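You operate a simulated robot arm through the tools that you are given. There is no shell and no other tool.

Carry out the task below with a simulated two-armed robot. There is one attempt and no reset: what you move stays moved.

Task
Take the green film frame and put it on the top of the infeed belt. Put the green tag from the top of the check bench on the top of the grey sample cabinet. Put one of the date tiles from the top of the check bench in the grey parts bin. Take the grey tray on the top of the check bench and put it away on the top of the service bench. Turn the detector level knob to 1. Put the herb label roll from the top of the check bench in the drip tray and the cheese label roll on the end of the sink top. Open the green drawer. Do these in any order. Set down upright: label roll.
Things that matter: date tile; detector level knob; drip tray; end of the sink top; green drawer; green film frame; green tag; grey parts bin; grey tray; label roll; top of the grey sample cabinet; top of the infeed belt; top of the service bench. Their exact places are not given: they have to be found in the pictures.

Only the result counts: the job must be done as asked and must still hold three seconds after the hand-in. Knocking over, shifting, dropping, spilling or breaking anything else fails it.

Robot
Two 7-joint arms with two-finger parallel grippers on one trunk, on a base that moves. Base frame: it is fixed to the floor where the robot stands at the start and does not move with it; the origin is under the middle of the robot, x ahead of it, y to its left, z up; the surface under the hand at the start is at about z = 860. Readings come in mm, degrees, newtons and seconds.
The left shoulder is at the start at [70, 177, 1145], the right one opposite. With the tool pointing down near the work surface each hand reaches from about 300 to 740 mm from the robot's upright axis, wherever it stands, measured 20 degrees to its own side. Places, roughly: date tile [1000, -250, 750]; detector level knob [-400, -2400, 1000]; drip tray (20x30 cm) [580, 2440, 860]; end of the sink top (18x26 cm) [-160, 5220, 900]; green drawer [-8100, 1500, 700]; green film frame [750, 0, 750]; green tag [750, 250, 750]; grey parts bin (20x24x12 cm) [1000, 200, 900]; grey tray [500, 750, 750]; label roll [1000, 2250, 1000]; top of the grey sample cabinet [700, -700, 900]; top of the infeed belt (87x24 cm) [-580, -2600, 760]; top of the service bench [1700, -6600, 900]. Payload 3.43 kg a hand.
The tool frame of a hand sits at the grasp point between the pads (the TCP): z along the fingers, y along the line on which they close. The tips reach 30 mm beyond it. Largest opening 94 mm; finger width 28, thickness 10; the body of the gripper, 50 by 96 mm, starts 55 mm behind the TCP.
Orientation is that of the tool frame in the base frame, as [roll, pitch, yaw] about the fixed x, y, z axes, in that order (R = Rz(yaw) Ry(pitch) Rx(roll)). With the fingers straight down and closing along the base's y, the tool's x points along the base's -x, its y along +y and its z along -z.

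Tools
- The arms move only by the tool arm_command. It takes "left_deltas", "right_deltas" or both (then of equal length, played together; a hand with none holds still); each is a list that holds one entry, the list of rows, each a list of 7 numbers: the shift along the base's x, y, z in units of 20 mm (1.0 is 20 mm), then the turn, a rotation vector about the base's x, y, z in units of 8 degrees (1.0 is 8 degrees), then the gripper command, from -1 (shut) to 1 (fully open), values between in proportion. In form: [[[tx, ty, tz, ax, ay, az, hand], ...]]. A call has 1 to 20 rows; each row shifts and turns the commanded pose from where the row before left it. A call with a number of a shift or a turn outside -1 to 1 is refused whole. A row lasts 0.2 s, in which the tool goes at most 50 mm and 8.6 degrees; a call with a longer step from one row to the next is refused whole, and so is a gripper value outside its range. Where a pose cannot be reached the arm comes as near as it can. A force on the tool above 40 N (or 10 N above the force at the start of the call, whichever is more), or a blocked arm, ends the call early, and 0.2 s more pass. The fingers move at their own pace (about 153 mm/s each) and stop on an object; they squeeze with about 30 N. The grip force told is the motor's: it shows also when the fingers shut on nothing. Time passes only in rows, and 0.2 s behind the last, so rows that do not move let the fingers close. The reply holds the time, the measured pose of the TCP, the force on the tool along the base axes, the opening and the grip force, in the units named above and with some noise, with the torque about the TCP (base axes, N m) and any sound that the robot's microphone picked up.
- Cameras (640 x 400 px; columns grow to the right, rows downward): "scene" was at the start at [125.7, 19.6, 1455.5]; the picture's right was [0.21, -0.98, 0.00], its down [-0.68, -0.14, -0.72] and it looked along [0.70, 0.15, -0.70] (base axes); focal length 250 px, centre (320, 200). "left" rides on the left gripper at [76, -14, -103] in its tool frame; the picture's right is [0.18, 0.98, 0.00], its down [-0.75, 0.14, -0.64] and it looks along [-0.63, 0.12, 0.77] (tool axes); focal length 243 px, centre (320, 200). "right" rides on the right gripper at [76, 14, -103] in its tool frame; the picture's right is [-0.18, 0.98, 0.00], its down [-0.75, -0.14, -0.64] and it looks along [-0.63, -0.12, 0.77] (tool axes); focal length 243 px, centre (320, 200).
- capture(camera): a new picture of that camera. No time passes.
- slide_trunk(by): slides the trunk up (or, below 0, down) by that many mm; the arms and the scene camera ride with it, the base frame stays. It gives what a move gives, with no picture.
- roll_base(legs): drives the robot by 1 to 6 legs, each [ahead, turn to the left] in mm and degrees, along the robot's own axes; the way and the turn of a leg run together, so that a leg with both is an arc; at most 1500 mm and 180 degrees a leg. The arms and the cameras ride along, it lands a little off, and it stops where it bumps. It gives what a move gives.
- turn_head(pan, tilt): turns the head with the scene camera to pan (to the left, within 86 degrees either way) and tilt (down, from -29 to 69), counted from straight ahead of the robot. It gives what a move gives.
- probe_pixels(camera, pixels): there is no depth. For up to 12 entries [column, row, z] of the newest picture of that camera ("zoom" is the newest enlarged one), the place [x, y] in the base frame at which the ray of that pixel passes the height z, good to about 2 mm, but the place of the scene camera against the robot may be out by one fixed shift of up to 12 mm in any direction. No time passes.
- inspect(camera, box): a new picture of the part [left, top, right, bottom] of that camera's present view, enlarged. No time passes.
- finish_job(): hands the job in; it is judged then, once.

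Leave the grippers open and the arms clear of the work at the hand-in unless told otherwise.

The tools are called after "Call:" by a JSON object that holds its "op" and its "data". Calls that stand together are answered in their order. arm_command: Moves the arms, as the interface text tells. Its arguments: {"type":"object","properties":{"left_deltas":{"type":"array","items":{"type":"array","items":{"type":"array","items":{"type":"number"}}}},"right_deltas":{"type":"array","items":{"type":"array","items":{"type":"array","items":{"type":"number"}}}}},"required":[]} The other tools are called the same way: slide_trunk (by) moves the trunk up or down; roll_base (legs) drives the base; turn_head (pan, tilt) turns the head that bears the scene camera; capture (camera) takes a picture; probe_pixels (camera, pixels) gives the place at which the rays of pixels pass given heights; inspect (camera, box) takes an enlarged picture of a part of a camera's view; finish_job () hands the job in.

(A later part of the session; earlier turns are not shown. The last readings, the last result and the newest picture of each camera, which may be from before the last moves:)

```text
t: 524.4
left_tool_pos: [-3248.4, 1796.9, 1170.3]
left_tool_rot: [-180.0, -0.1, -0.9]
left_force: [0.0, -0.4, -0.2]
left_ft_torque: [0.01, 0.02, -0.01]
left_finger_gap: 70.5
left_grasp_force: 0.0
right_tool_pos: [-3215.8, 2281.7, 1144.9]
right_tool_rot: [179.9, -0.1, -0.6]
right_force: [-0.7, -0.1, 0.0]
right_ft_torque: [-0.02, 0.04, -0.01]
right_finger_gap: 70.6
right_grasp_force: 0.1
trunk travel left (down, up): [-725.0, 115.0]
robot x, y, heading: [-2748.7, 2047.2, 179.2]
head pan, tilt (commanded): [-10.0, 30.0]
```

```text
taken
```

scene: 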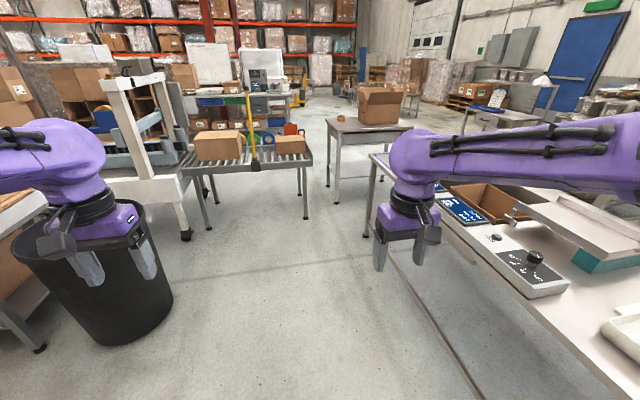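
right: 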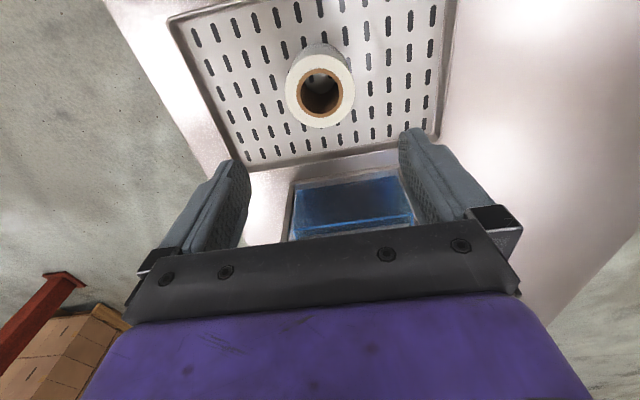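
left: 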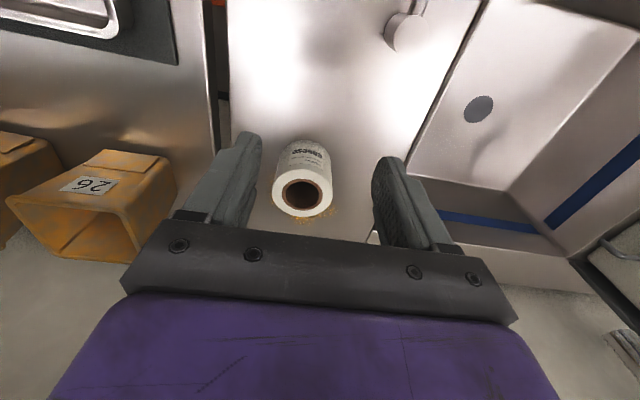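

The gaps beside the roller table are too narrow. I explore a route around the north side: back off 900 mm, face north and drive 1.6 m, then look west.

Call:
{"op": "roll_base", "data": {"legs": [[-900, 0], [0, -90], [1500, 0]]}}

Call:
{"op": "turn_head", "data": {"pan": 60, "tilt": 18}}

Call:
{"op": "capture", "data": {"camera": "scene"}}

Call:
{"op": "turn_head", "data": {"pan": 15, "tilt": 18}}

Call:
{"op": "capture", "data": {"camera": "scene"}}

```text
t: 539.9
left_tool_pos: [-2104.3, 4029.5, 1169.2]
left_tool_rot: [-180.0, 0.1, -90.1]
left_force: [-0.4, 0.7, 0.3]
left_ft_torque: [-0.01, 0.03, -0.02]
left_finger_gap: 70.5
left_grasp_force: 0.1
right_tool_pos: [-1621.1, 4001.1, 1145.6]
right_tool_rot: [-180.0, 0.1, -89.9]
right_force: [0.6, -0.4, -0.4]
right_ft_torque: [-0.01, 0.03, -0.02]
right_finger_gap: 70.1
right_grasp_force: 0.1
trunk travel left (down, up): [-725.0, 115.0]
robot x, y, heading: [-1852.1, 3536.9, 90.0]
head pan, tilt (commanded): [-10.0, 30.0]
```

```text
t: 541.3
left_tool_pos: [-2105.5, 4030.1, 1169.0]
left_tool_rot: [-179.8, 0.1, -90.1]
left_force: [0.5, -1.2, 0.2]
left_ft_torque: [0.0, -0.01, -0.05]
left_finger_gap: 70.3
left_grasp_force: 0.1
right_tool_pos: [-1621.8, 4002.1, 1144.7]
right_tool_rot: [180.0, -0.1, -89.9]
right_force: [0.4, -0.7, -0.6]
right_ft_torque: [0.03, 0.01, 0.01]
right_finger_gap: 70.2
right_grasp_force: 0.1
trunk travel left (down, up): [-725.0, 115.0]
robot x, y, heading: [-1849.8, 3534.1, 89.9]
head pan, tilt (commanded): [60.0, 18.0]
```

```text
taken
```

scene: 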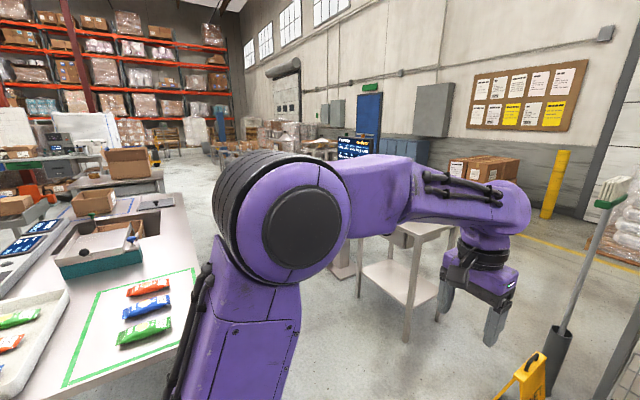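

```text
t: 542.4
left_tool_pos: [-2105.2, 4031.0, 1169.8]
left_tool_rot: [-179.9, 0.0, -90.1]
left_force: [0.1, -0.5, -0.8]
left_ft_torque: [-0.02, 0.02, 0.05]
left_finger_gap: 71.0
left_grasp_force: 0.0
right_tool_pos: [-1621.2, 4002.3, 1143.8]
right_tool_rot: [179.9, -0.1, -89.8]
right_force: [0.2, -0.3, 1.0]
right_ft_torque: [0.03, -0.04, -0.02]
right_finger_gap: 70.3
right_grasp_force: 0.1
trunk travel left (down, up): [-725.0, 115.0]
robot x, y, heading: [-1849.6, 3535.6, 90.0]
head pan, tilt (commanded): [15.0, 18.0]
```

```text
taken
```

scene: 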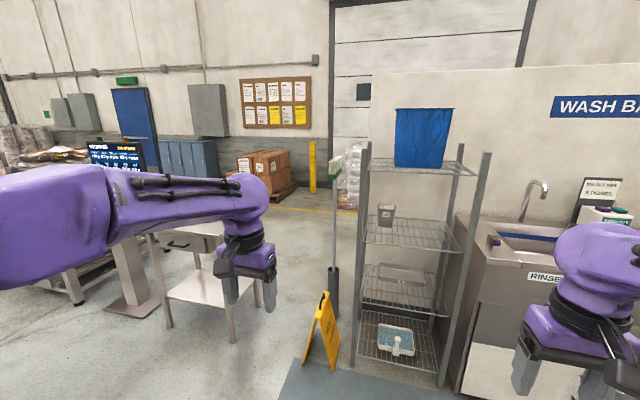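

I turn left to face west and look at the passage north of the long table.

Call:
{"op": "roll_base", "data": {"legs": [[0, 80]]}}

Call:
{"op": "turn_head", "data": {"pan": 0, "tilt": 18}}

Call:
{"op": "capture", "data": {"camera": "scene"}}

Call:
{"op": "turn_head", "data": {"pan": -30, "tilt": 25}}

Call:
{"op": "capture", "data": {"camera": "scene"}}

```text
t: 546.3
left_tool_pos: [-2381.1, 3369.6, 1169.8]
left_tool_rot: [-180.0, 0.0, -9.9]
left_force: [0.4, -0.8, 0.2]
left_ft_torque: [0.03, 0.0, 0.03]
left_finger_gap: 70.6
left_grasp_force: 0.1
right_tool_pos: [-2270.0, 3840.8, 1146.0]
right_tool_rot: [179.9, 0.0, -9.7]
right_force: [-0.5, 0.5, -0.6]
right_ft_torque: [-0.01, 0.01, 0.04]
right_finger_gap: 70.5
right_grasp_force: 0.0
trunk travel left (down, up): [-725.0, 115.0]
robot x, y, heading: [-1848.7, 3531.0, 169.9]
head pan, tilt (commanded): [15.0, 18.0]
```

```text
t: 547.0
left_tool_pos: [-2380.9, 3369.5, 1169.2]
left_tool_rot: [-179.9, 0.0, -10.0]
left_force: [-1.0, 0.4, -0.2]
left_ft_torque: [-0.01, -0.02, 0.03]
left_finger_gap: 70.6
left_grasp_force: 0.1
right_tool_pos: [-2270.4, 3839.3, 1145.4]
right_tool_rot: [-179.9, 0.0, -9.8]
right_force: [-0.3, -0.2, 0.3]
right_ft_torque: [0.03, -0.03, -0.04]
right_finger_gap: 70.6
right_grasp_force: 0.1
trunk travel left (down, up): [-725.0, 115.0]
robot x, y, heading: [-1851.5, 3534.9, 169.9]
head pan, tilt (commanded): [0.0, 18.0]
```

```text
taken
```

scene: 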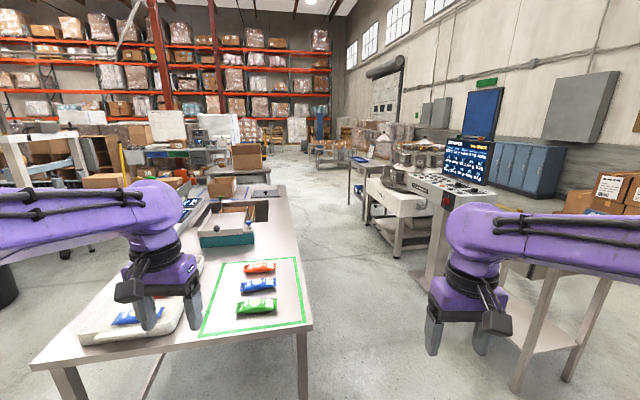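

```text
t: 548.0
left_tool_pos: [-2381.8, 3369.9, 1169.4]
left_tool_rot: [180.0, 0.0, -10.0]
left_force: [0.3, 0.9, 0.6]
left_ft_torque: [-0.03, 0.02, -0.05]
left_finger_gap: 70.4
left_grasp_force: 0.0
right_tool_pos: [-2270.3, 3841.3, 1146.3]
right_tool_rot: [179.9, 0.0, -9.8]
right_force: [0.1, -0.8, -0.3]
right_ft_torque: [-0.04, -0.02, 0.01]
right_finger_gap: 70.6
right_grasp_force: 0.1
trunk travel left (down, up): [-725.0, 115.0]
robot x, y, heading: [-1849.3, 3536.3, 170.0]
head pan, tilt (commanded): [-30.0, 25.0]
```

```text
taken
```

scene: 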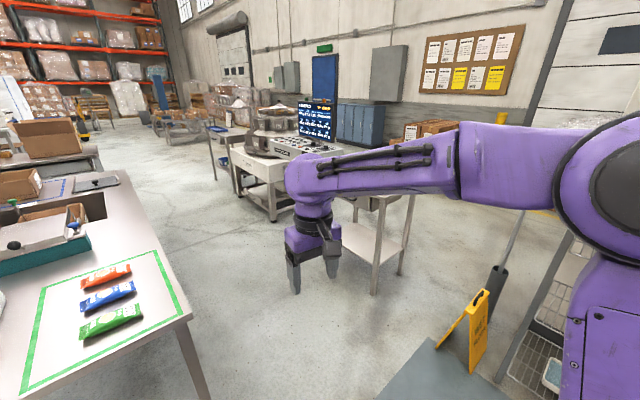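

A clear aisle runs between the long table and the equipment on the right. I probe its edges.

Call:
{"op": "turn_head", "data": {"pan": 0, "tilt": 18}}

Call:
{"op": "capture", "data": {"camera": "scene"}}

Call:
{"op": "probe_pixels", "data": {"camera": "scene", "pixels": [[312, 325, 880], [285, 186, 880], [300, 398, 0], [520, 390, 0], [428, 290, 0], [398, 258, 0], [350, 203, 0], [347, 158, 880], [265, 188, 0], [290, 190, 0], [320, 165, 0]]}}

Call:
{"op": "inspect", "data": {"camera": "scene", "box": [150, 90, 410, 270]}}

```text
t: 549.0
left_tool_pos: [-2381.1, 3369.3, 1170.2]
left_tool_rot: [-179.9, 0.0, -10.0]
left_force: [-0.8, -0.8, -0.4]
left_ft_torque: [0.01, 0.01, 0.0]
left_finger_gap: 70.3
left_grasp_force: 0.0
right_tool_pos: [-2269.7, 3841.1, 1145.3]
right_tool_rot: [179.9, 0.0, -9.8]
right_force: [1.5, 0.2, 0.8]
right_ft_torque: [0.02, 0.03, -0.01]
right_finger_gap: 70.5
right_grasp_force: 0.1
trunk travel left (down, up): [-725.0, 115.0]
robot x, y, heading: [-1850.4, 3535.3, 170.2]
head pan, tilt (commanded): [0.0, 18.0]
```

```text
taken
```

scene: 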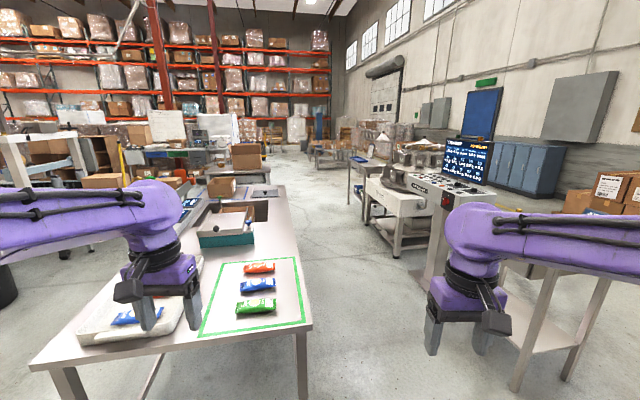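

```text
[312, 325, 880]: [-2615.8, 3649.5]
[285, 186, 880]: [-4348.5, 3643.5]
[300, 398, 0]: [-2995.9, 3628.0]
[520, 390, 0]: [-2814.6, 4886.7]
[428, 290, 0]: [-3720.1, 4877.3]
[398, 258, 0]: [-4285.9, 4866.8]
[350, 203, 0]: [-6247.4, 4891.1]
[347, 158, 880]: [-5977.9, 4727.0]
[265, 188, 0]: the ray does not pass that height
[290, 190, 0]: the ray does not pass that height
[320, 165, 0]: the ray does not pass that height
```

```text
2.22 times, centred on (280, 180) of scene
```

zoom: 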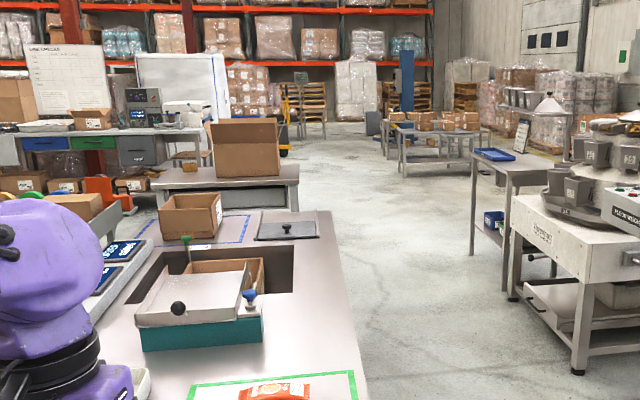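

The aisle is ~1.2 m wide (y 3650–4870). I drive into its middle (y≈4220) and west.

Call:
{"op": "roll_base", "data": {"legs": [[0, -46], [820, 0], [0, 55.5], [1300, 0]]}}

Call:
{"op": "turn_head", "data": {"pan": 10, "tilt": 18}}

Call:
{"op": "capture", "data": {"camera": "scene"}}

```text
t: 563.9
left_tool_pos: [-4092.7, 3990.8, 1169.8]
left_tool_rot: [-180.0, 0.2, -1.2]
left_force: [-1.2, 1.7, 0.4]
left_ft_torque: [-0.01, -0.04, 0.01]
left_finger_gap: 70.5
left_grasp_force: 0.1
right_tool_pos: [-4055.0, 4474.0, 1145.2]
right_tool_rot: [179.9, -0.1, -1.0]
right_force: [-1.0, 0.0, -0.5]
right_ft_torque: [0.01, 0.03, 0.02]
right_finger_gap: 70.6
right_grasp_force: 0.0
trunk travel left (down, up): [-725.0, 115.0]
robot x, y, heading: [-3591.1, 4237.8, 179.0]
head pan, tilt (commanded): [0.0, 18.0]
```

```text
t: 564.7
left_tool_pos: [-4093.2, 3991.0, 1171.0]
left_tool_rot: [-180.0, -0.1, -1.3]
left_force: [-0.6, 0.5, -0.2]
left_ft_torque: [0.0, 0.01, 0.0]
left_finger_gap: 70.7
left_grasp_force: 0.0
right_tool_pos: [-4054.5, 4474.4, 1144.8]
right_tool_rot: [179.9, 0.0, -1.0]
right_force: [-0.7, 0.5, 0.7]
right_ft_torque: [0.0, -0.02, -0.06]
right_finger_gap: 70.3
right_grasp_force: 0.0
trunk travel left (down, up): [-725.0, 115.0]
robot x, y, heading: [-3590.9, 4234.9, 178.7]
head pan, tilt (commanded): [10.0, 18.0]
```

```text
taken
```

scene: 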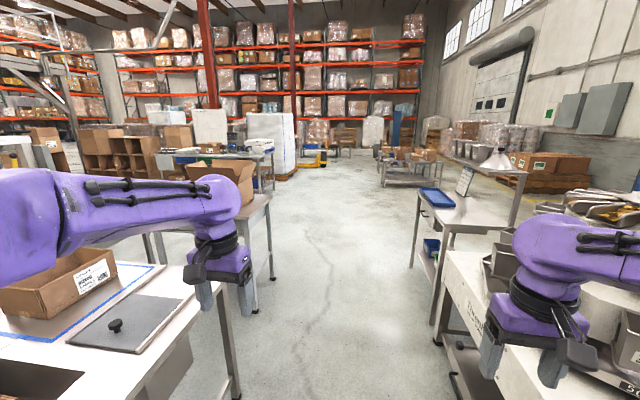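

The way is clear. I continue west 2.7 m (slightly left), then look south-west at the bench.

Call:
{"op": "roll_base", "data": {"legs": [[0, 3], [1400, 0], [1300, 0]]}}

Call:
{"op": "turn_head", "data": {"pan": 50, "tilt": 20}}

Call:
{"op": "capture", "data": {"camera": "scene"}}

Call:
{"op": "turn_head", "data": {"pan": 10, "tilt": 20}}

Call:
{"op": "capture", "data": {"camera": "scene"}}

```text
t: 578.1
left_tool_pos: [-6768.6, 3901.0, 1169.6]
left_tool_rot: [180.0, 0.1, 1.5]
left_force: [0.4, 0.1, 0.6]
left_ft_torque: [0.0, -0.01, -0.01]
left_finger_gap: 70.5
left_grasp_force: 0.2
right_tool_pos: [-6754.5, 4384.6, 1145.5]
right_tool_rot: [180.0, 0.0, 1.7]
right_force: [0.5, 0.7, 0.2]
right_ft_torque: [-0.04, 0.03, 0.0]
right_finger_gap: 70.6
right_grasp_force: 0.1
trunk travel left (down, up): [-725.0, 115.0]
robot x, y, heading: [-6278.2, 4173.9, -178.5]
head pan, tilt (commanded): [10.0, 18.0]
```

```text
t: 579.2
left_tool_pos: [-6769.1, 3900.6, 1169.5]
left_tool_rot: [-179.9, 0.0, 1.5]
left_force: [0.9, 0.4, 0.6]
left_ft_torque: [0.0, 0.0, -0.01]
left_finger_gap: 70.5
left_grasp_force: 0.1
right_tool_pos: [-6753.7, 4384.9, 1145.3]
right_tool_rot: [179.9, 0.0, 1.7]
right_force: [-1.0, 0.1, 0.6]
right_ft_torque: [-0.01, 0.0, -0.04]
right_finger_gap: 70.6
right_grasp_force: 0.2
trunk travel left (down, up): [-725.0, 115.0]
robot x, y, heading: [-6281.5, 4168.3, -178.6]
head pan, tilt (commanded): [50.0, 20.0]
```

```text
taken
```

scene: 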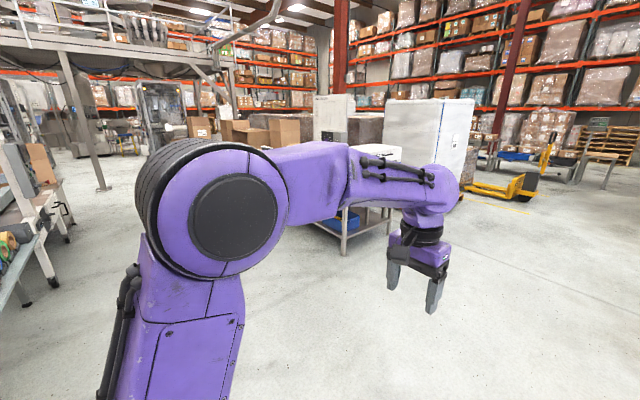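

```text
t: 580.3
left_tool_pos: [-6769.3, 3900.3, 1169.6]
left_tool_rot: [180.0, 0.0, 1.5]
left_force: [-0.6, 0.4, -0.2]
left_ft_torque: [0.0, -0.01, 0.0]
left_finger_gap: 70.5
left_grasp_force: 0.0
right_tool_pos: [-6754.8, 4384.9, 1145.5]
right_tool_rot: [179.9, 0.0, 1.8]
right_force: [1.2, -0.1, -0.9]
right_ft_torque: [-0.02, 0.01, 0.0]
right_finger_gap: 70.3
right_grasp_force: 0.0
trunk travel left (down, up): [-725.0, 115.0]
robot x, y, heading: [-6279.2, 4169.5, -179.0]
head pan, tilt (commanded): [10.0, 20.0]
```

```text
taken
```

scene: 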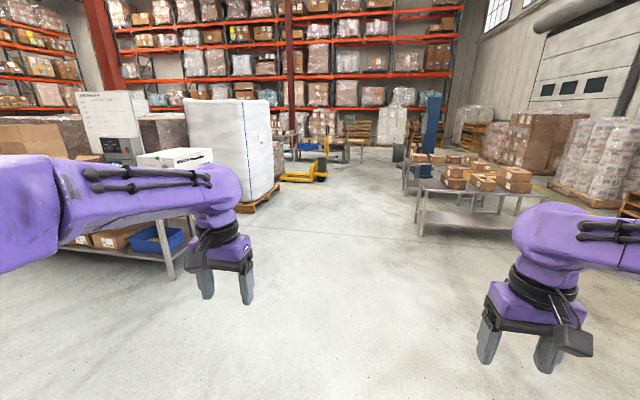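

The bench with the drawers is at the front-left. I turn left 60° to face it and look.

Call:
{"op": "roll_base", "data": {"legs": [[0, 55]]}}

Call:
{"op": "turn_head", "data": {"pan": 0, "tilt": 20}}

Call:
{"op": "capture", "data": {"camera": "scene"}}

Call:
{"op": "inspect", "data": {"camera": "scene", "box": [200, 100, 460, 280]}}

```text
t: 583.2
left_tool_pos: [-6337.9, 3616.3, 1170.2]
left_tool_rot: [180.0, 0.0, 56.7]
left_force: [0.6, 0.4, -0.5]
left_ft_torque: [-0.01, -0.02, -0.02]
left_finger_gap: 70.5
left_grasp_force: 0.1
right_tool_pos: [-6726.9, 3904.8, 1143.9]
right_tool_rot: [179.9, 0.0, 57.0]
right_force: [0.2, -1.0, -0.1]
right_ft_torque: [-0.03, 0.01, 0.01]
right_finger_gap: 70.6
right_grasp_force: 0.0
trunk travel left (down, up): [-725.0, 115.0]
robot x, y, heading: [-6281.2, 4166.9, -123.3]
head pan, tilt (commanded): [10.0, 20.0]
```

```text
t: 583.9
left_tool_pos: [-6337.6, 3615.3, 1170.5]
left_tool_rot: [-179.9, -0.1, 56.8]
left_force: [0.6, 0.2, -0.2]
left_ft_torque: [0.03, 0.02, -0.03]
left_finger_gap: 70.4
left_grasp_force: 0.0
right_tool_pos: [-6727.7, 3902.7, 1145.2]
right_tool_rot: [179.9, -0.1, 57.0]
right_force: [-1.1, -0.1, -0.1]
right_ft_torque: [0.02, 0.04, -0.01]
right_finger_gap: 70.8
right_grasp_force: 0.0
trunk travel left (down, up): [-725.0, 115.0]
robot x, y, heading: [-6282.4, 4169.7, -123.1]
head pan, tilt (commanded): [0.0, 20.0]
```

```text
taken
```

scene: 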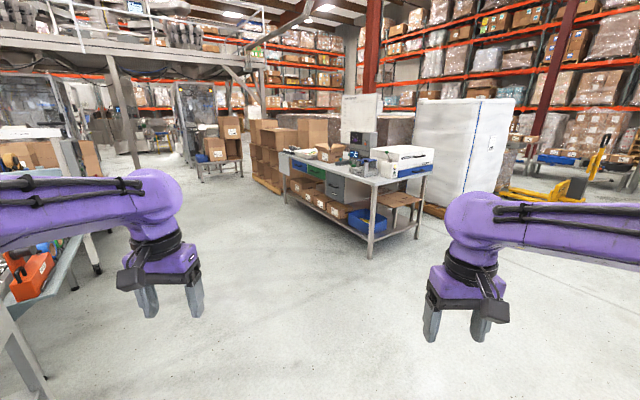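

```text
2.22 times, centred on (330, 190) of scene
```

zoom: 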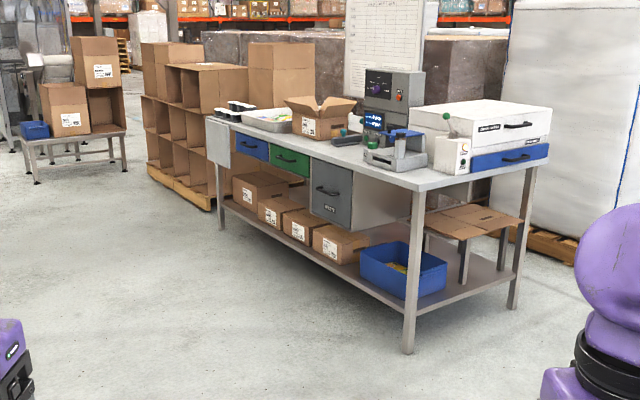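

The green drawer with its black bar handle is visible (zoom (295,158)), between a blue and a grey drawer. I probe the bench geometry.

Call:
{"op": "probe_pixels", "data": {"camera": "zoom", "pixels": [[408, 352, 0], [222, 228, 0], [512, 308, 0], [417, 190, 860], [207, 118, 860], [293, 158, 780], [293, 158, 740], [272, 150, 780], [310, 168, 780], [415, 190, 900], [445, 265, 300], [327, 185, 740]]}}

```text
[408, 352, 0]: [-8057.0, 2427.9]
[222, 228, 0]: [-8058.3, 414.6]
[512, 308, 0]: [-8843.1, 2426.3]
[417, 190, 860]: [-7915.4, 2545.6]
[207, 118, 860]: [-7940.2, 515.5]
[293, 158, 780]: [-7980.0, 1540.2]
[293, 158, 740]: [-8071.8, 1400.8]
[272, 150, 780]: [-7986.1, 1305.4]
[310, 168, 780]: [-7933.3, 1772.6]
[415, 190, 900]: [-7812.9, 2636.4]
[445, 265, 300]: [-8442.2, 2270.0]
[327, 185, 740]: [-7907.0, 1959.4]
```

The bench front is near x≈−8000 and the green handle near (−7990,1520,775). I drive to about (−6950,1380) and face it (heading 180°).

Call:
{"op": "roll_base", "data": {"legs": [[0, 20], [1450, 0], [1400, 0], [0, -77]]}}

Call:
{"op": "turn_head", "data": {"pan": 0, "tilt": 30}}

Call:
{"op": "capture", "data": {"camera": "scene"}}

```text
t: 602.0
left_tool_pos: [-7388.4, 1128.1, 1170.5]
left_tool_rot: [-180.0, 0.0, 1.3]
left_force: [0.1, -0.1, 0.8]
left_ft_torque: [-0.03, -0.01, -0.03]
left_finger_gap: 70.3
left_grasp_force: 0.2
right_tool_pos: [-7371.6, 1611.8, 1143.8]
right_tool_rot: [-179.9, 0.0, 1.6]
right_force: [-0.9, -0.3, 1.1]
right_ft_torque: [0.0, 0.01, 0.03]
right_finger_gap: 70.6
right_grasp_force: 0.2
trunk travel left (down, up): [-725.0, 115.0]
robot x, y, heading: [-6899.5, 1391.4, -178.9]
head pan, tilt (commanded): [0.0, 20.0]
```

```text
t: 602.7
left_tool_pos: [-7388.8, 1127.2, 1170.2]
left_tool_rot: [179.9, 0.0, 1.3]
left_force: [-0.9, 0.1, -0.9]
left_ft_torque: [0.01, -0.02, 0.01]
left_finger_gap: 70.4
left_grasp_force: 0.0
right_tool_pos: [-7372.1, 1612.0, 1144.5]
right_tool_rot: [179.9, 0.0, 1.6]
right_force: [-0.8, -0.2, -0.1]
right_ft_torque: [-0.03, 0.05, 0.0]
right_finger_gap: 70.6
right_grasp_force: 0.2
trunk travel left (down, up): [-725.0, 115.0]
robot x, y, heading: [-6899.5, 1392.8, -178.9]
head pan, tilt (commanded): [0.0, 30.0]
```

```text
taken
```

scene: 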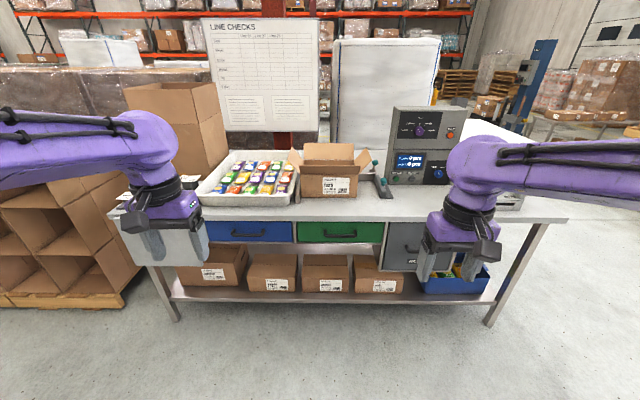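

The green drawer is right ahead at (340,232). I zoom in on its handle.

Call:
{"op": "inspect", "data": {"camera": "scene", "box": [280, 200, 400, 270]}}

Call:
{"op": "probe_pixels", "data": {"camera": "zoom", "pixels": [[240, 185, 775], [400, 185, 775], [320, 188, 775], [320, 188, 760], [320, 188, 790], [98, 220, 740], [550, 220, 740], [320, 90, 840], [320, 90, 820]]}}

```text
5.33 times, centred on (340, 235) of scene
```

zoom: 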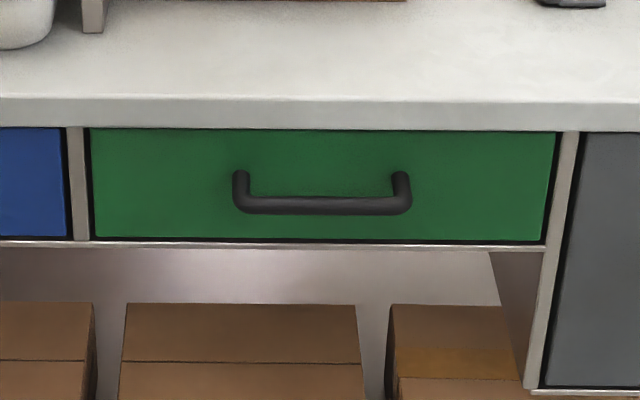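

```text
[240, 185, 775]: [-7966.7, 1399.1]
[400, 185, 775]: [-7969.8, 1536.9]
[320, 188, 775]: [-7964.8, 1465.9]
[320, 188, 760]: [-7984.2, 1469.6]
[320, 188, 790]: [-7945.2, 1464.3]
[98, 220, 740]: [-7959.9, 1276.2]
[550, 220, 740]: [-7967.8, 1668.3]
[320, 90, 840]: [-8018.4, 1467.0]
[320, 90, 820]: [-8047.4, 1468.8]
```

Call:
{"op": "probe_pixels", "data": {"camera": "scene", "pixels": [[488, 325, 0], [177, 320, 0], [545, 222, 860], [545, 222, 840], [140, 215, 860], [338.7, 241, 760], [338.7, 241, 770], [338.7, 241, 780]]}}

Call:
{"op": "capture", "data": {"camera": "right"}}

```text
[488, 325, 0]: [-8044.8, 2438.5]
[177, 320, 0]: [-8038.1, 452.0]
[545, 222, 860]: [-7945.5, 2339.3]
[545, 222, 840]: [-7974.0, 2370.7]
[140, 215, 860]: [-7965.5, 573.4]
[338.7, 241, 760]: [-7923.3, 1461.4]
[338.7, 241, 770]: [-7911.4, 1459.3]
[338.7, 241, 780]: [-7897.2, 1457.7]
```

```text
taken
```

right: 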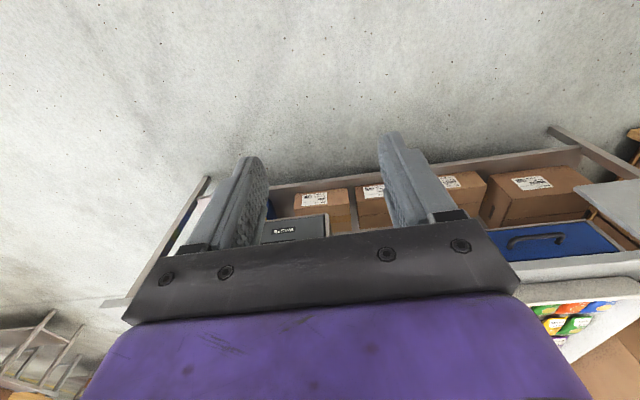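

Handle bar is near (−7990,1468,≈710). I shift the robot sideways so that the handle is well on its right: turn −20°, back 190, turn +20°.

Call:
{"op": "roll_base", "data": {"legs": [[0, -20], [-190, 0], [0, 20]]}}

Call:
{"op": "arm_command", "data": {"right_deltas": [[[-0.5, 0, -0.2, 0, 0.9, 0, 0.2], [-0.5, 0, -0.2, 0, 0.9, 0, 0.2], [-0.5, 0, -0.2, 0, 0.9, 0, 0.2], [-0.5, 0, -0.2, 0, 0.9, 0, 0.2], [-0.5, 0, -0.2, 0, 0.9, 0, 0.2], [-0.5, 0, -0.2, 0, 0.9, 0, 0.2]]]}}

Call:
{"op": "arm_command", "data": {"right_deltas": [[[-0.5, -0.1, -0.3, 0, 0.9, 0, 0.2], [-0.5, -0.1, -0.3, 0, 0.9, 0, 0.2], [-0.5, -0.1, -0.3, 0, 0.9, 0, 0.2], [-0.5, -0.1, -0.3, 0, 0.9, 0, 0.2], [-0.5, -0.1, -0.3, 0, 0.9, 0, 0.2], [-0.5, -0.1, -0.3, 0, 0.9, 0, 0.2], [0, 0, 0, 0, 0.45, 0, 0.2]]]}}

Call:
{"op": "capture", "data": {"camera": "scene"}}

```text
t: 606.5
left_tool_pos: [-7208.8, 1067.3, 1170.1]
left_tool_rot: [-180.0, 0.1, 1.3]
left_force: [0.0, -0.1, -0.6]
left_ft_torque: [0.03, -0.01, -0.03]
left_finger_gap: 70.5
left_grasp_force: 0.1
right_tool_pos: [-7192.7, 1551.0, 1144.0]
right_tool_rot: [179.8, 0.1, 1.6]
right_force: [-0.1, -0.5, -0.3]
right_ft_torque: [-0.01, 0.0, 0.0]
right_finger_gap: 70.6
right_grasp_force: 0.1
trunk travel left (down, up): [-725.0, 115.0]
robot x, y, heading: [-6721.4, 1331.4, -178.8]
head pan, tilt (commanded): [0.0, 30.0]
```

```text
t: 607.9
left_tool_pos: [-7208.8, 1064.8, 1170.5]
left_tool_rot: [179.9, 0.0, 1.3]
left_force: [0.1, 0.2, -0.4]
left_ft_torque: [0.0, 0.02, -0.02]
left_finger_gap: 70.2
left_grasp_force: 0.0
right_tool_pos: [-7252.6, 1549.2, 1121.3]
right_tool_rot: [-178.7, 43.3, 2.2]
right_force: [0.2, 0.0, 0.3]
right_ft_torque: [0.0, 0.03, 0.03]
right_finger_gap: 56.3
right_grasp_force: 0.0
trunk travel left (down, up): [-725.0, 115.0]
robot x, y, heading: [-6720.5, 1333.7, -179.0]
head pan, tilt (commanded): [0.0, 30.0]
```

```text
t: 609.5
left_tool_pos: [-7206.9, 1065.8, 1170.3]
left_tool_rot: [180.0, -0.1, 1.4]
left_force: [0.4, 0.8, 0.8]
left_ft_torque: [-0.02, 0.0, 0.0]
left_finger_gap: 70.2
left_grasp_force: 0.1
right_tool_pos: [-7313.0, 1537.3, 1087.3]
right_tool_rot: [-84.4, 88.3, 95.7]
right_force: [0.2, -0.5, 0.0]
right_ft_torque: [-0.05, -0.01, -0.01]
right_finger_gap: 56.4
right_grasp_force: 0.0
trunk travel left (down, up): [-725.0, 115.0]
robot x, y, heading: [-6716.3, 1335.2, -178.8]
head pan, tilt (commanded): [0.0, 30.0]
```

```text
taken
```

scene: 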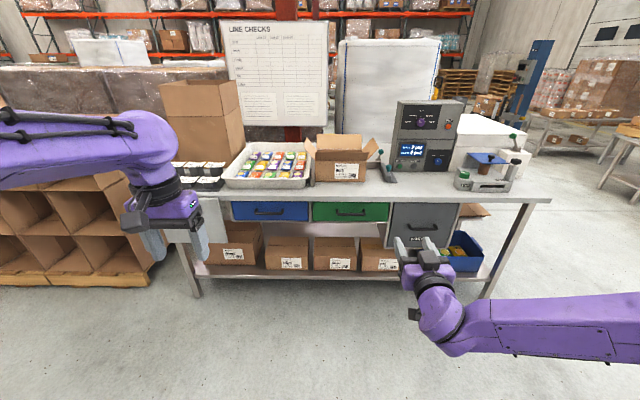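

The right hand points forward level. Now I roll it about its axis (−x) toward vertical finger closing, first ~43°.

Call:
{"op": "arm_command", "data": {"right_deltas": [[[0, 0, 0, -0.9, 0, 0, 0.2], [0, 0, 0, -0.9, 0, 0, 0.2], [0, 0, 0, -0.9, 0, 0, 0.2], [0, 0, 0, -0.9, 0, 0, 0.2], [0, 0, 0, -0.9, 0, 0, 0.2], [0, 0, 0, -0.9, 0, 0, 0.2]]]}}

Call:
{"op": "capture", "data": {"camera": "scene"}}

```text
t: 610.9
left_tool_pos: [-7209.7, 1065.1, 1170.4]
left_tool_rot: [179.9, 0.0, 1.3]
left_force: [-0.5, 0.1, 0.1]
left_ft_torque: [0.02, -0.01, 0.0]
left_finger_gap: 70.5
left_grasp_force: 0.2
right_tool_pos: [-7310.9, 1533.5, 1092.7]
right_tool_rot: [90.7, 48.4, -89.8]
right_force: [0.3, 0.6, 0.2]
right_ft_torque: [0.01, 0.02, 0.01]
right_finger_gap: 56.2
right_grasp_force: 0.0
right hand out of reach, approached as far as the arm can: row 6
trunk travel left (down, up): [-725.0, 115.0]
robot x, y, heading: [-6720.3, 1332.4, -178.7]
head pan, tilt (commanded): [0.0, 30.0]
```

```text
taken
```

scene: 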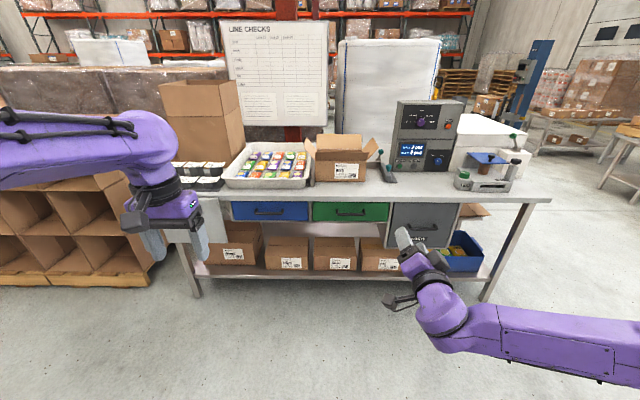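

That direction hits a joint limit at ~42°. I rotate the other way instead.

Call:
{"op": "arm_command", "data": {"right_deltas": [[[0, 0, 0, 0.9, 0, 0, 0.2], [0, 0, 0, 0.9, 0, 0, 0.2], [0, 0, 0, 0.9, 0, 0, 0.2], [0, 0, 0, 0.9, 0, 0, 0.2], [0, 0, 0, 0.9, 0, 0, 0.2], [0, 0, 0, 0.9, 0, 0, 0.2], [0, 0, 0, 0.9, 0, 0, 0.2], [0, 0, 0, 0.9, 0, 0, 0.2], [0, 0, 0, 0.9, 0, 0, 0.2], [0, 0, 0, 0.9, 0, 0, 0.2]]]}}

Call:
{"op": "capture", "data": {"camera": "scene"}}

```text
t: 613.1
left_tool_pos: [-7208.4, 1064.7, 1169.8]
left_tool_rot: [179.9, 0.0, 1.4]
left_force: [0.1, 0.7, 0.1]
left_ft_torque: [0.01, 0.02, 0.01]
left_finger_gap: 70.8
left_grasp_force: 0.1
right_tool_pos: [-7311.6, 1532.9, 1092.7]
right_tool_rot: [-90.1, 59.5, 89.9]
right_force: [-0.7, 0.0, 0.5]
right_ft_torque: [0.01, -0.01, 0.02]
right_finger_gap: 56.2
right_grasp_force: 0.0
trunk travel left (down, up): [-725.0, 115.0]
robot x, y, heading: [-6721.0, 1334.7, -178.8]
head pan, tilt (commanded): [0.0, 30.0]
```

```text
taken
```

scene: 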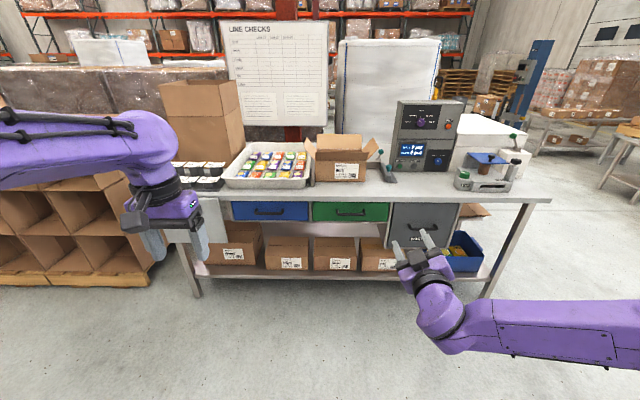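

Working (roll −30°). I continue toward −90°.

Call:
{"op": "arm_command", "data": {"right_deltas": [[[0, 0, 0, 0.93, 0, 0, 0.2], [0, 0, 0, 0.93, 0, 0, 0.2], [0, 0, 0, 0.93, 0, 0, 0.2], [0, 0, 0, 0.93, 0, 0, 0.2]]]}}

Call:
{"op": "arm_command", "data": {"right_deltas": [[[0, 0, 0, 0.93, 0, 0, 0.2], [0, 0, 0, 0.93, 0, 0, 0.2], [0, 0, 0, 0.93, 0, 0, 0.2], [0, 0, 0, 0.93, 0, 0, 0.2]]]}}

Call:
{"op": "capture", "data": {"camera": "scene"}}

Call:
{"op": "capture", "data": {"camera": "right"}}

```text
t: 614.1
left_tool_pos: [-7207.5, 1064.3, 1170.3]
left_tool_rot: [180.0, 0.0, 1.4]
left_force: [0.3, 0.5, -0.9]
left_ft_torque: [0.01, 0.0, -0.01]
left_finger_gap: 70.5
left_grasp_force: 0.0
right_tool_pos: [-7311.2, 1531.8, 1093.9]
right_tool_rot: [-89.9, 29.7, 90.0]
right_force: [-0.3, 0.5, -0.1]
right_ft_torque: [0.0, -0.01, -0.03]
right_finger_gap: 56.4
right_grasp_force: 0.1
trunk travel left (down, up): [-725.0, 115.0]
robot x, y, heading: [-6720.1, 1332.1, -178.7]
head pan, tilt (commanded): [0.0, 30.0]
```

```text
t: 615.1
left_tool_pos: [-7206.8, 1064.0, 1170.9]
left_tool_rot: [-179.9, 0.0, 1.4]
left_force: [-0.4, -0.5, 0.2]
left_ft_torque: [-0.03, 0.02, 0.0]
left_finger_gap: 70.4
left_grasp_force: 0.1
right_tool_pos: [-7312.4, 1533.0, 1093.7]
right_tool_rot: [-90.0, -0.1, 89.9]
right_force: [0.8, 0.1, 0.2]
right_ft_torque: [0.02, 0.01, 0.01]
right_finger_gap: 56.3
right_grasp_force: 0.0
trunk travel left (down, up): [-725.0, 115.0]
robot x, y, heading: [-6718.0, 1329.4, -178.9]
head pan, tilt (commanded): [0.0, 30.0]
```

```text
taken
```

scene: 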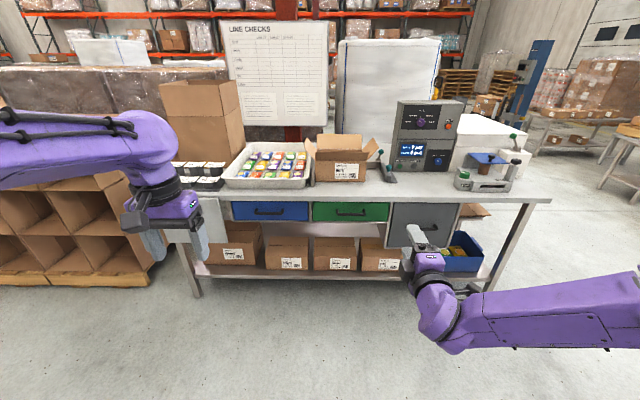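

```text
taken
```

right: 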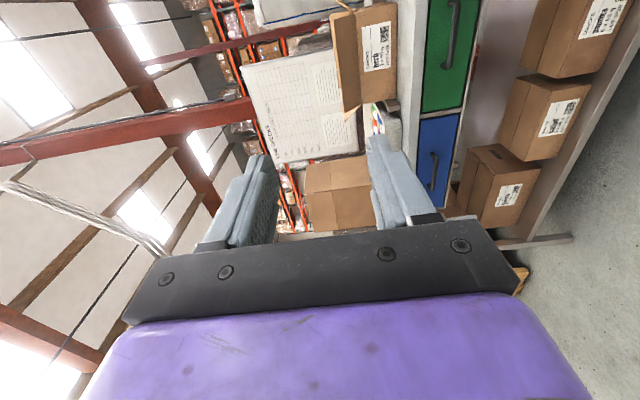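

The fingers now close vertically (tool y down), pointing forward. I lower the trunk by 380 mm so the hand comes to the handle's height, then look.

Call:
{"op": "slide_trunk", "data": {"by": -380}}

Call:
{"op": "capture", "data": {"camera": "right"}}

Call:
{"op": "capture", "data": {"camera": "scene"}}

```text
t: 618.7
left_tool_pos: [-7208.3, 1065.3, 790.3]
left_tool_rot: [180.0, 0.0, 1.4]
left_force: [-0.5, 0.2, 0.4]
left_ft_torque: [-0.04, -0.06, -0.03]
left_finger_gap: 70.4
left_grasp_force: 0.0
right_tool_pos: [-7312.0, 1531.6, 713.2]
right_tool_rot: [-90.2, 0.1, 89.9]
right_force: [-0.2, -0.6, 0.2]
right_ft_torque: [0.0, -0.03, -0.03]
right_finger_gap: 56.4
right_grasp_force: 0.0
trunk travel left (down, up): [-345.0, 495.0]
robot x, y, heading: [-6720.4, 1333.3, -178.5]
head pan, tilt (commanded): [0.0, 30.0]
```

```text
taken
```

right: 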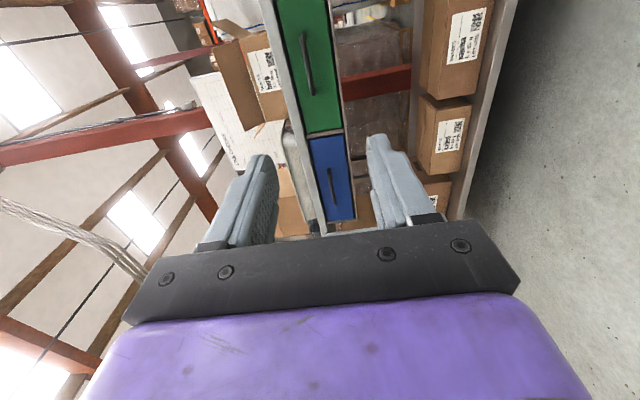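

```text
taken
```

scene: 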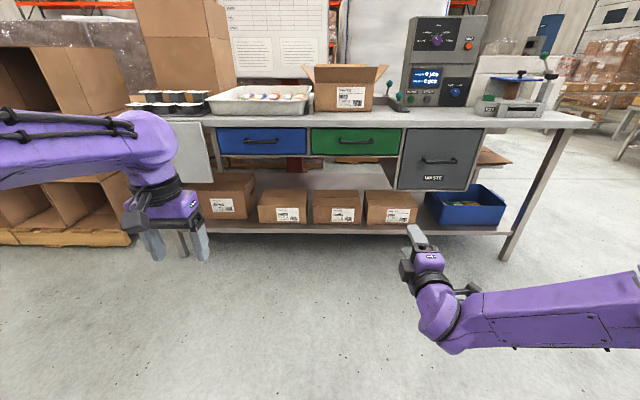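

Call:
{"op": "inspect", "data": {"camera": "scene", "box": [300, 110, 420, 180]}}

Call:
{"op": "probe_pixels", "data": {"camera": "zoom", "pixels": [[305, 163, 700], [305, 163, 720], [305, 163, 740], [305, 163, 760], [305, 163, 780], [228, 160, 740], [385, 162, 740]]}}

```text
5.33 times, centred on (360, 145) of scene
```

zoom: 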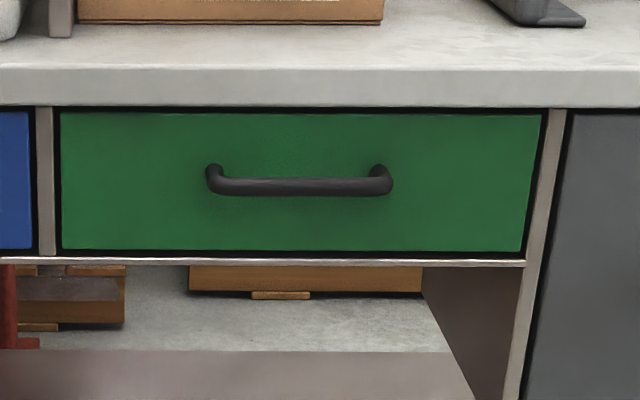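

```text
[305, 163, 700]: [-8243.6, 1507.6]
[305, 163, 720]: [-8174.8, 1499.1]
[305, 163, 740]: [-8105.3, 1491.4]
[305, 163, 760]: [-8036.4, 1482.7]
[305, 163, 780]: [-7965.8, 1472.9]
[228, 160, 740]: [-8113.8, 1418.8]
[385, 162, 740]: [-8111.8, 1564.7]
```

Call:
{"op": "probe_pixels", "data": {"camera": "zoom", "pixels": [[300, 187, 700], [300, 187, 720], [300, 187, 740], [300, 187, 760], [215, 187, 740], [388, 187, 740], [300, 250, 680], [300, 250, 700], [300, 110, 780], [300, 110, 800], [300, 70, 840], [300, 70, 860]]}}

```text
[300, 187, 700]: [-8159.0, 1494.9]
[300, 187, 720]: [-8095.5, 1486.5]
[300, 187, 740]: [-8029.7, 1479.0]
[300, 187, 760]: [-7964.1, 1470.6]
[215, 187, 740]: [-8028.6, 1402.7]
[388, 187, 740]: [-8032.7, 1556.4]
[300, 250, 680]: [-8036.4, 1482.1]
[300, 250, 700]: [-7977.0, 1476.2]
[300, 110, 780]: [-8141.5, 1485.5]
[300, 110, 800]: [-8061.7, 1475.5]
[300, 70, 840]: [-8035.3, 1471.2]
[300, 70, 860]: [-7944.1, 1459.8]
```

Both views agree on the handle bar at about (−7960,1471,759); drawer front x≈−7995. I raise the trunk 45 mm and shift the hand −61 mm in y to line up.

Call:
{"op": "slide_trunk", "data": {"by": 45}}

Call:
{"op": "arm_command", "data": {"right_deltas": [[[0, -0.75, 0, 0, 0, 0, 0.2], [0, -0.75, 0, 0, 0, 0, 0.2], [0, -0.75, 0, 0, 0, 0, 0.2], [0, -0.75, 0, 0, 0, 0, 0.2], [0, 0, 0, 0, 0, 0, 0.2]]]}}

Call:
{"op": "roll_base", "data": {"legs": [[350, 0]]}}

Call:
{"op": "capture", "data": {"camera": "right"}}

Call:
{"op": "capture", "data": {"camera": "scene"}}

```text
t: 619.6
left_tool_pos: [-7209.9, 1064.4, 834.4]
left_tool_rot: [-180.0, 0.0, 1.5]
left_force: [0.2, 0.8, -0.1]
left_ft_torque: [-0.02, 0.03, 0.0]
left_finger_gap: 70.4
left_grasp_force: 0.1
right_tool_pos: [-7311.3, 1532.2, 759.3]
right_tool_rot: [-90.1, 0.1, 90.0]
right_force: [0.0, 0.2, -0.3]
right_ft_torque: [0.0, -0.01, -0.01]
right_finger_gap: 56.5
right_grasp_force: 0.1
trunk travel left (down, up): [-390.0, 450.0]
robot x, y, heading: [-6717.5, 1333.3, -178.4]
head pan, tilt (commanded): [0.0, 30.0]
```

```text
t: 620.8
left_tool_pos: [-7207.7, 1065.6, 836.1]
left_tool_rot: [180.0, 0.0, 1.3]
left_force: [0.0, -0.4, 0.0]
left_ft_torque: [-0.01, -0.01, -0.02]
left_finger_gap: 70.4
left_grasp_force: 0.0
right_tool_pos: [-7311.0, 1473.2, 756.7]
right_tool_rot: [-90.1, 0.1, 90.0]
right_force: [0.5, 0.2, -0.2]
right_ft_torque: [0.0, 0.01, -0.04]
right_finger_gap: 56.4
right_grasp_force: 0.1
trunk travel left (down, up): [-390.0, 450.0]
robot x, y, heading: [-6719.8, 1334.3, -178.6]
head pan, tilt (commanded): [0.0, 30.0]
```

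```text
t: 623.1
left_tool_pos: [-7560.4, 1058.7, 834.9]
left_tool_rot: [-180.0, 0.0, 1.3]
left_force: [-1.0, 1.1, -0.1]
left_ft_torque: [-0.03, -0.02, -0.04]
left_finger_gap: 70.5
left_grasp_force: 0.0
right_tool_pos: [-7663.0, 1465.3, 757.1]
right_tool_rot: [-90.1, 0.1, 89.9]
right_force: [-0.1, -1.3, -0.8]
right_ft_torque: [-0.04, 0.0, 0.01]
right_finger_gap: 56.4
right_grasp_force: 0.0
trunk travel left (down, up): [-390.0, 450.0]
robot x, y, heading: [-7072.4, 1329.9, -178.8]
head pan, tilt (commanded): [0.0, 30.0]
```

```text
taken
```

right: 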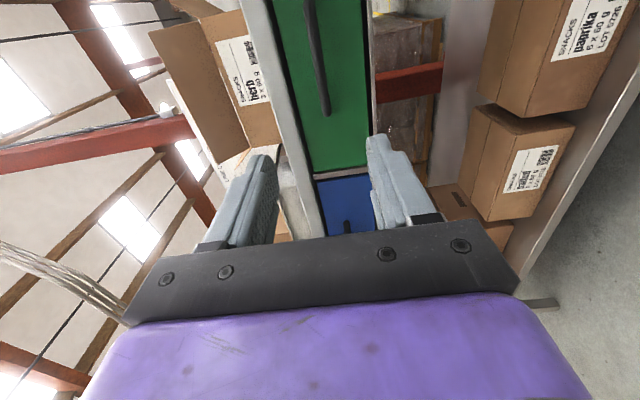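

```text
taken
```

scene: 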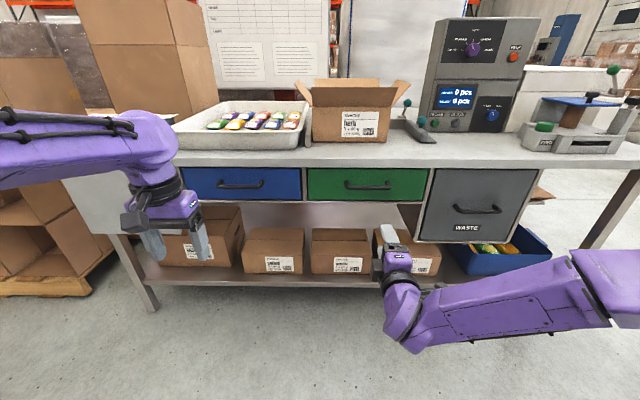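

The handle is in line with the hand. I drive ahead 180 mm more and check.

Call:
{"op": "roll_base", "data": {"legs": [[180, 0]]}}

Call:
{"op": "capture", "data": {"camera": "right"}}

Call:
{"op": "inspect", "data": {"camera": "scene", "box": [300, 140, 480, 270]}}

```text
t: 624.6
left_tool_pos: [-7741.9, 1055.2, 834.7]
left_tool_rot: [-180.0, 0.0, 1.4]
left_force: [-0.4, 0.3, 0.0]
left_ft_torque: [0.0, 0.01, 0.03]
left_finger_gap: 70.7
left_grasp_force: 0.0
right_tool_pos: [-7844.8, 1462.4, 756.1]
right_tool_rot: [-90.1, 0.1, 89.9]
right_force: [-0.6, -0.6, -0.1]
right_ft_torque: [-0.01, 0.02, -0.02]
right_finger_gap: 56.2
right_grasp_force: 0.1
trunk travel left (down, up): [-390.0, 450.0]
robot x, y, heading: [-7253.8, 1325.1, -178.9]
head pan, tilt (commanded): [0.0, 30.0]
```

```text
taken
```

right: 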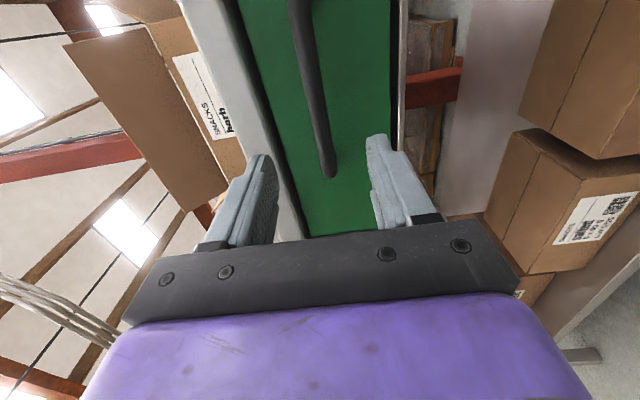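

```text
3.08 times, centred on (390, 205) of scene
```

zoom: 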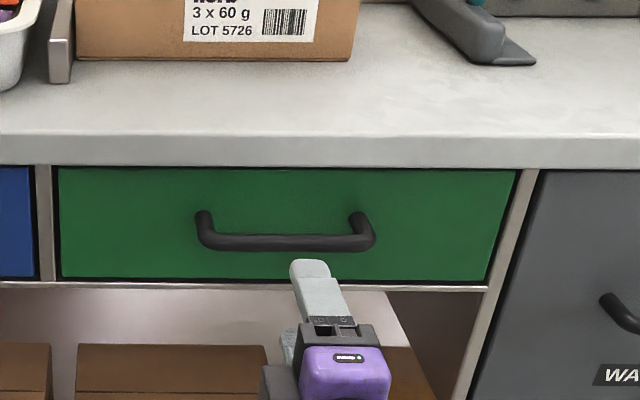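

Vertically aligned within ~2 mm. I advance with the arm 60 mm and check.

Call:
{"op": "arm_command", "data": {"right_deltas": [[[-0.75, 0.2, 0.05, 0, 0, 0, 0.2], [-0.75, 0.1, 0.05, 0, 0, 0, 0.2], [-0.75, 0, 0, 0, 0, 0, 0.2], [-0.75, 0, 0, 0, 0, 0, 0.2], [0, 0, 0, 0, 0, 0, 0.2]]]}}

Call:
{"op": "capture", "data": {"camera": "right"}}

Call:
{"op": "inspect", "data": {"camera": "scene", "box": [300, 140, 480, 270]}}

```text
t: 625.8
left_tool_pos: [-7741.0, 1054.5, 835.3]
left_tool_rot: [-180.0, 0.1, 1.2]
left_force: [0.7, -0.7, 0.7]
left_ft_torque: [0.03, 0.01, -0.02]
left_finger_gap: 70.3
left_grasp_force: 0.1
right_tool_pos: [-7902.8, 1467.4, 759.7]
right_tool_rot: [-90.1, 0.1, 90.0]
right_force: [0.1, 0.0, 0.0]
right_ft_torque: [0.01, -0.01, -0.03]
right_finger_gap: 56.3
right_grasp_force: 0.0
trunk travel left (down, up): [-390.0, 450.0]
robot x, y, heading: [-7251.1, 1323.4, -178.8]
head pan, tilt (commanded): [0.0, 30.0]
```

```text
taken
```

right: 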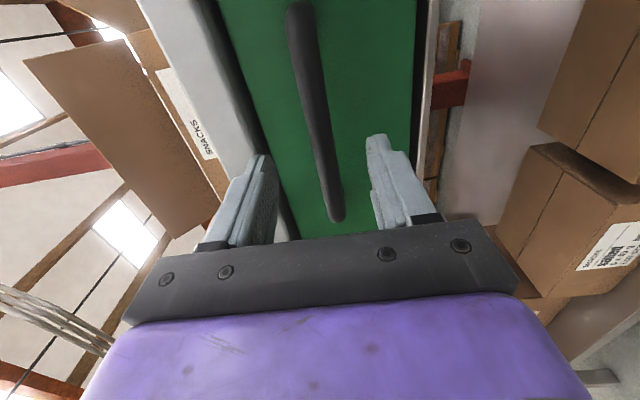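

```text
3.08 times, centred on (390, 205) of scene
```

zoom: 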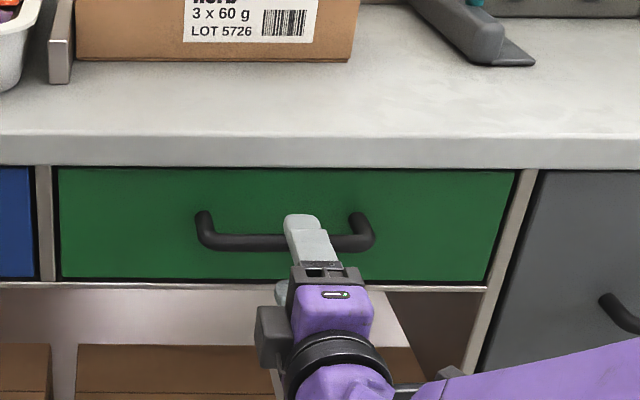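

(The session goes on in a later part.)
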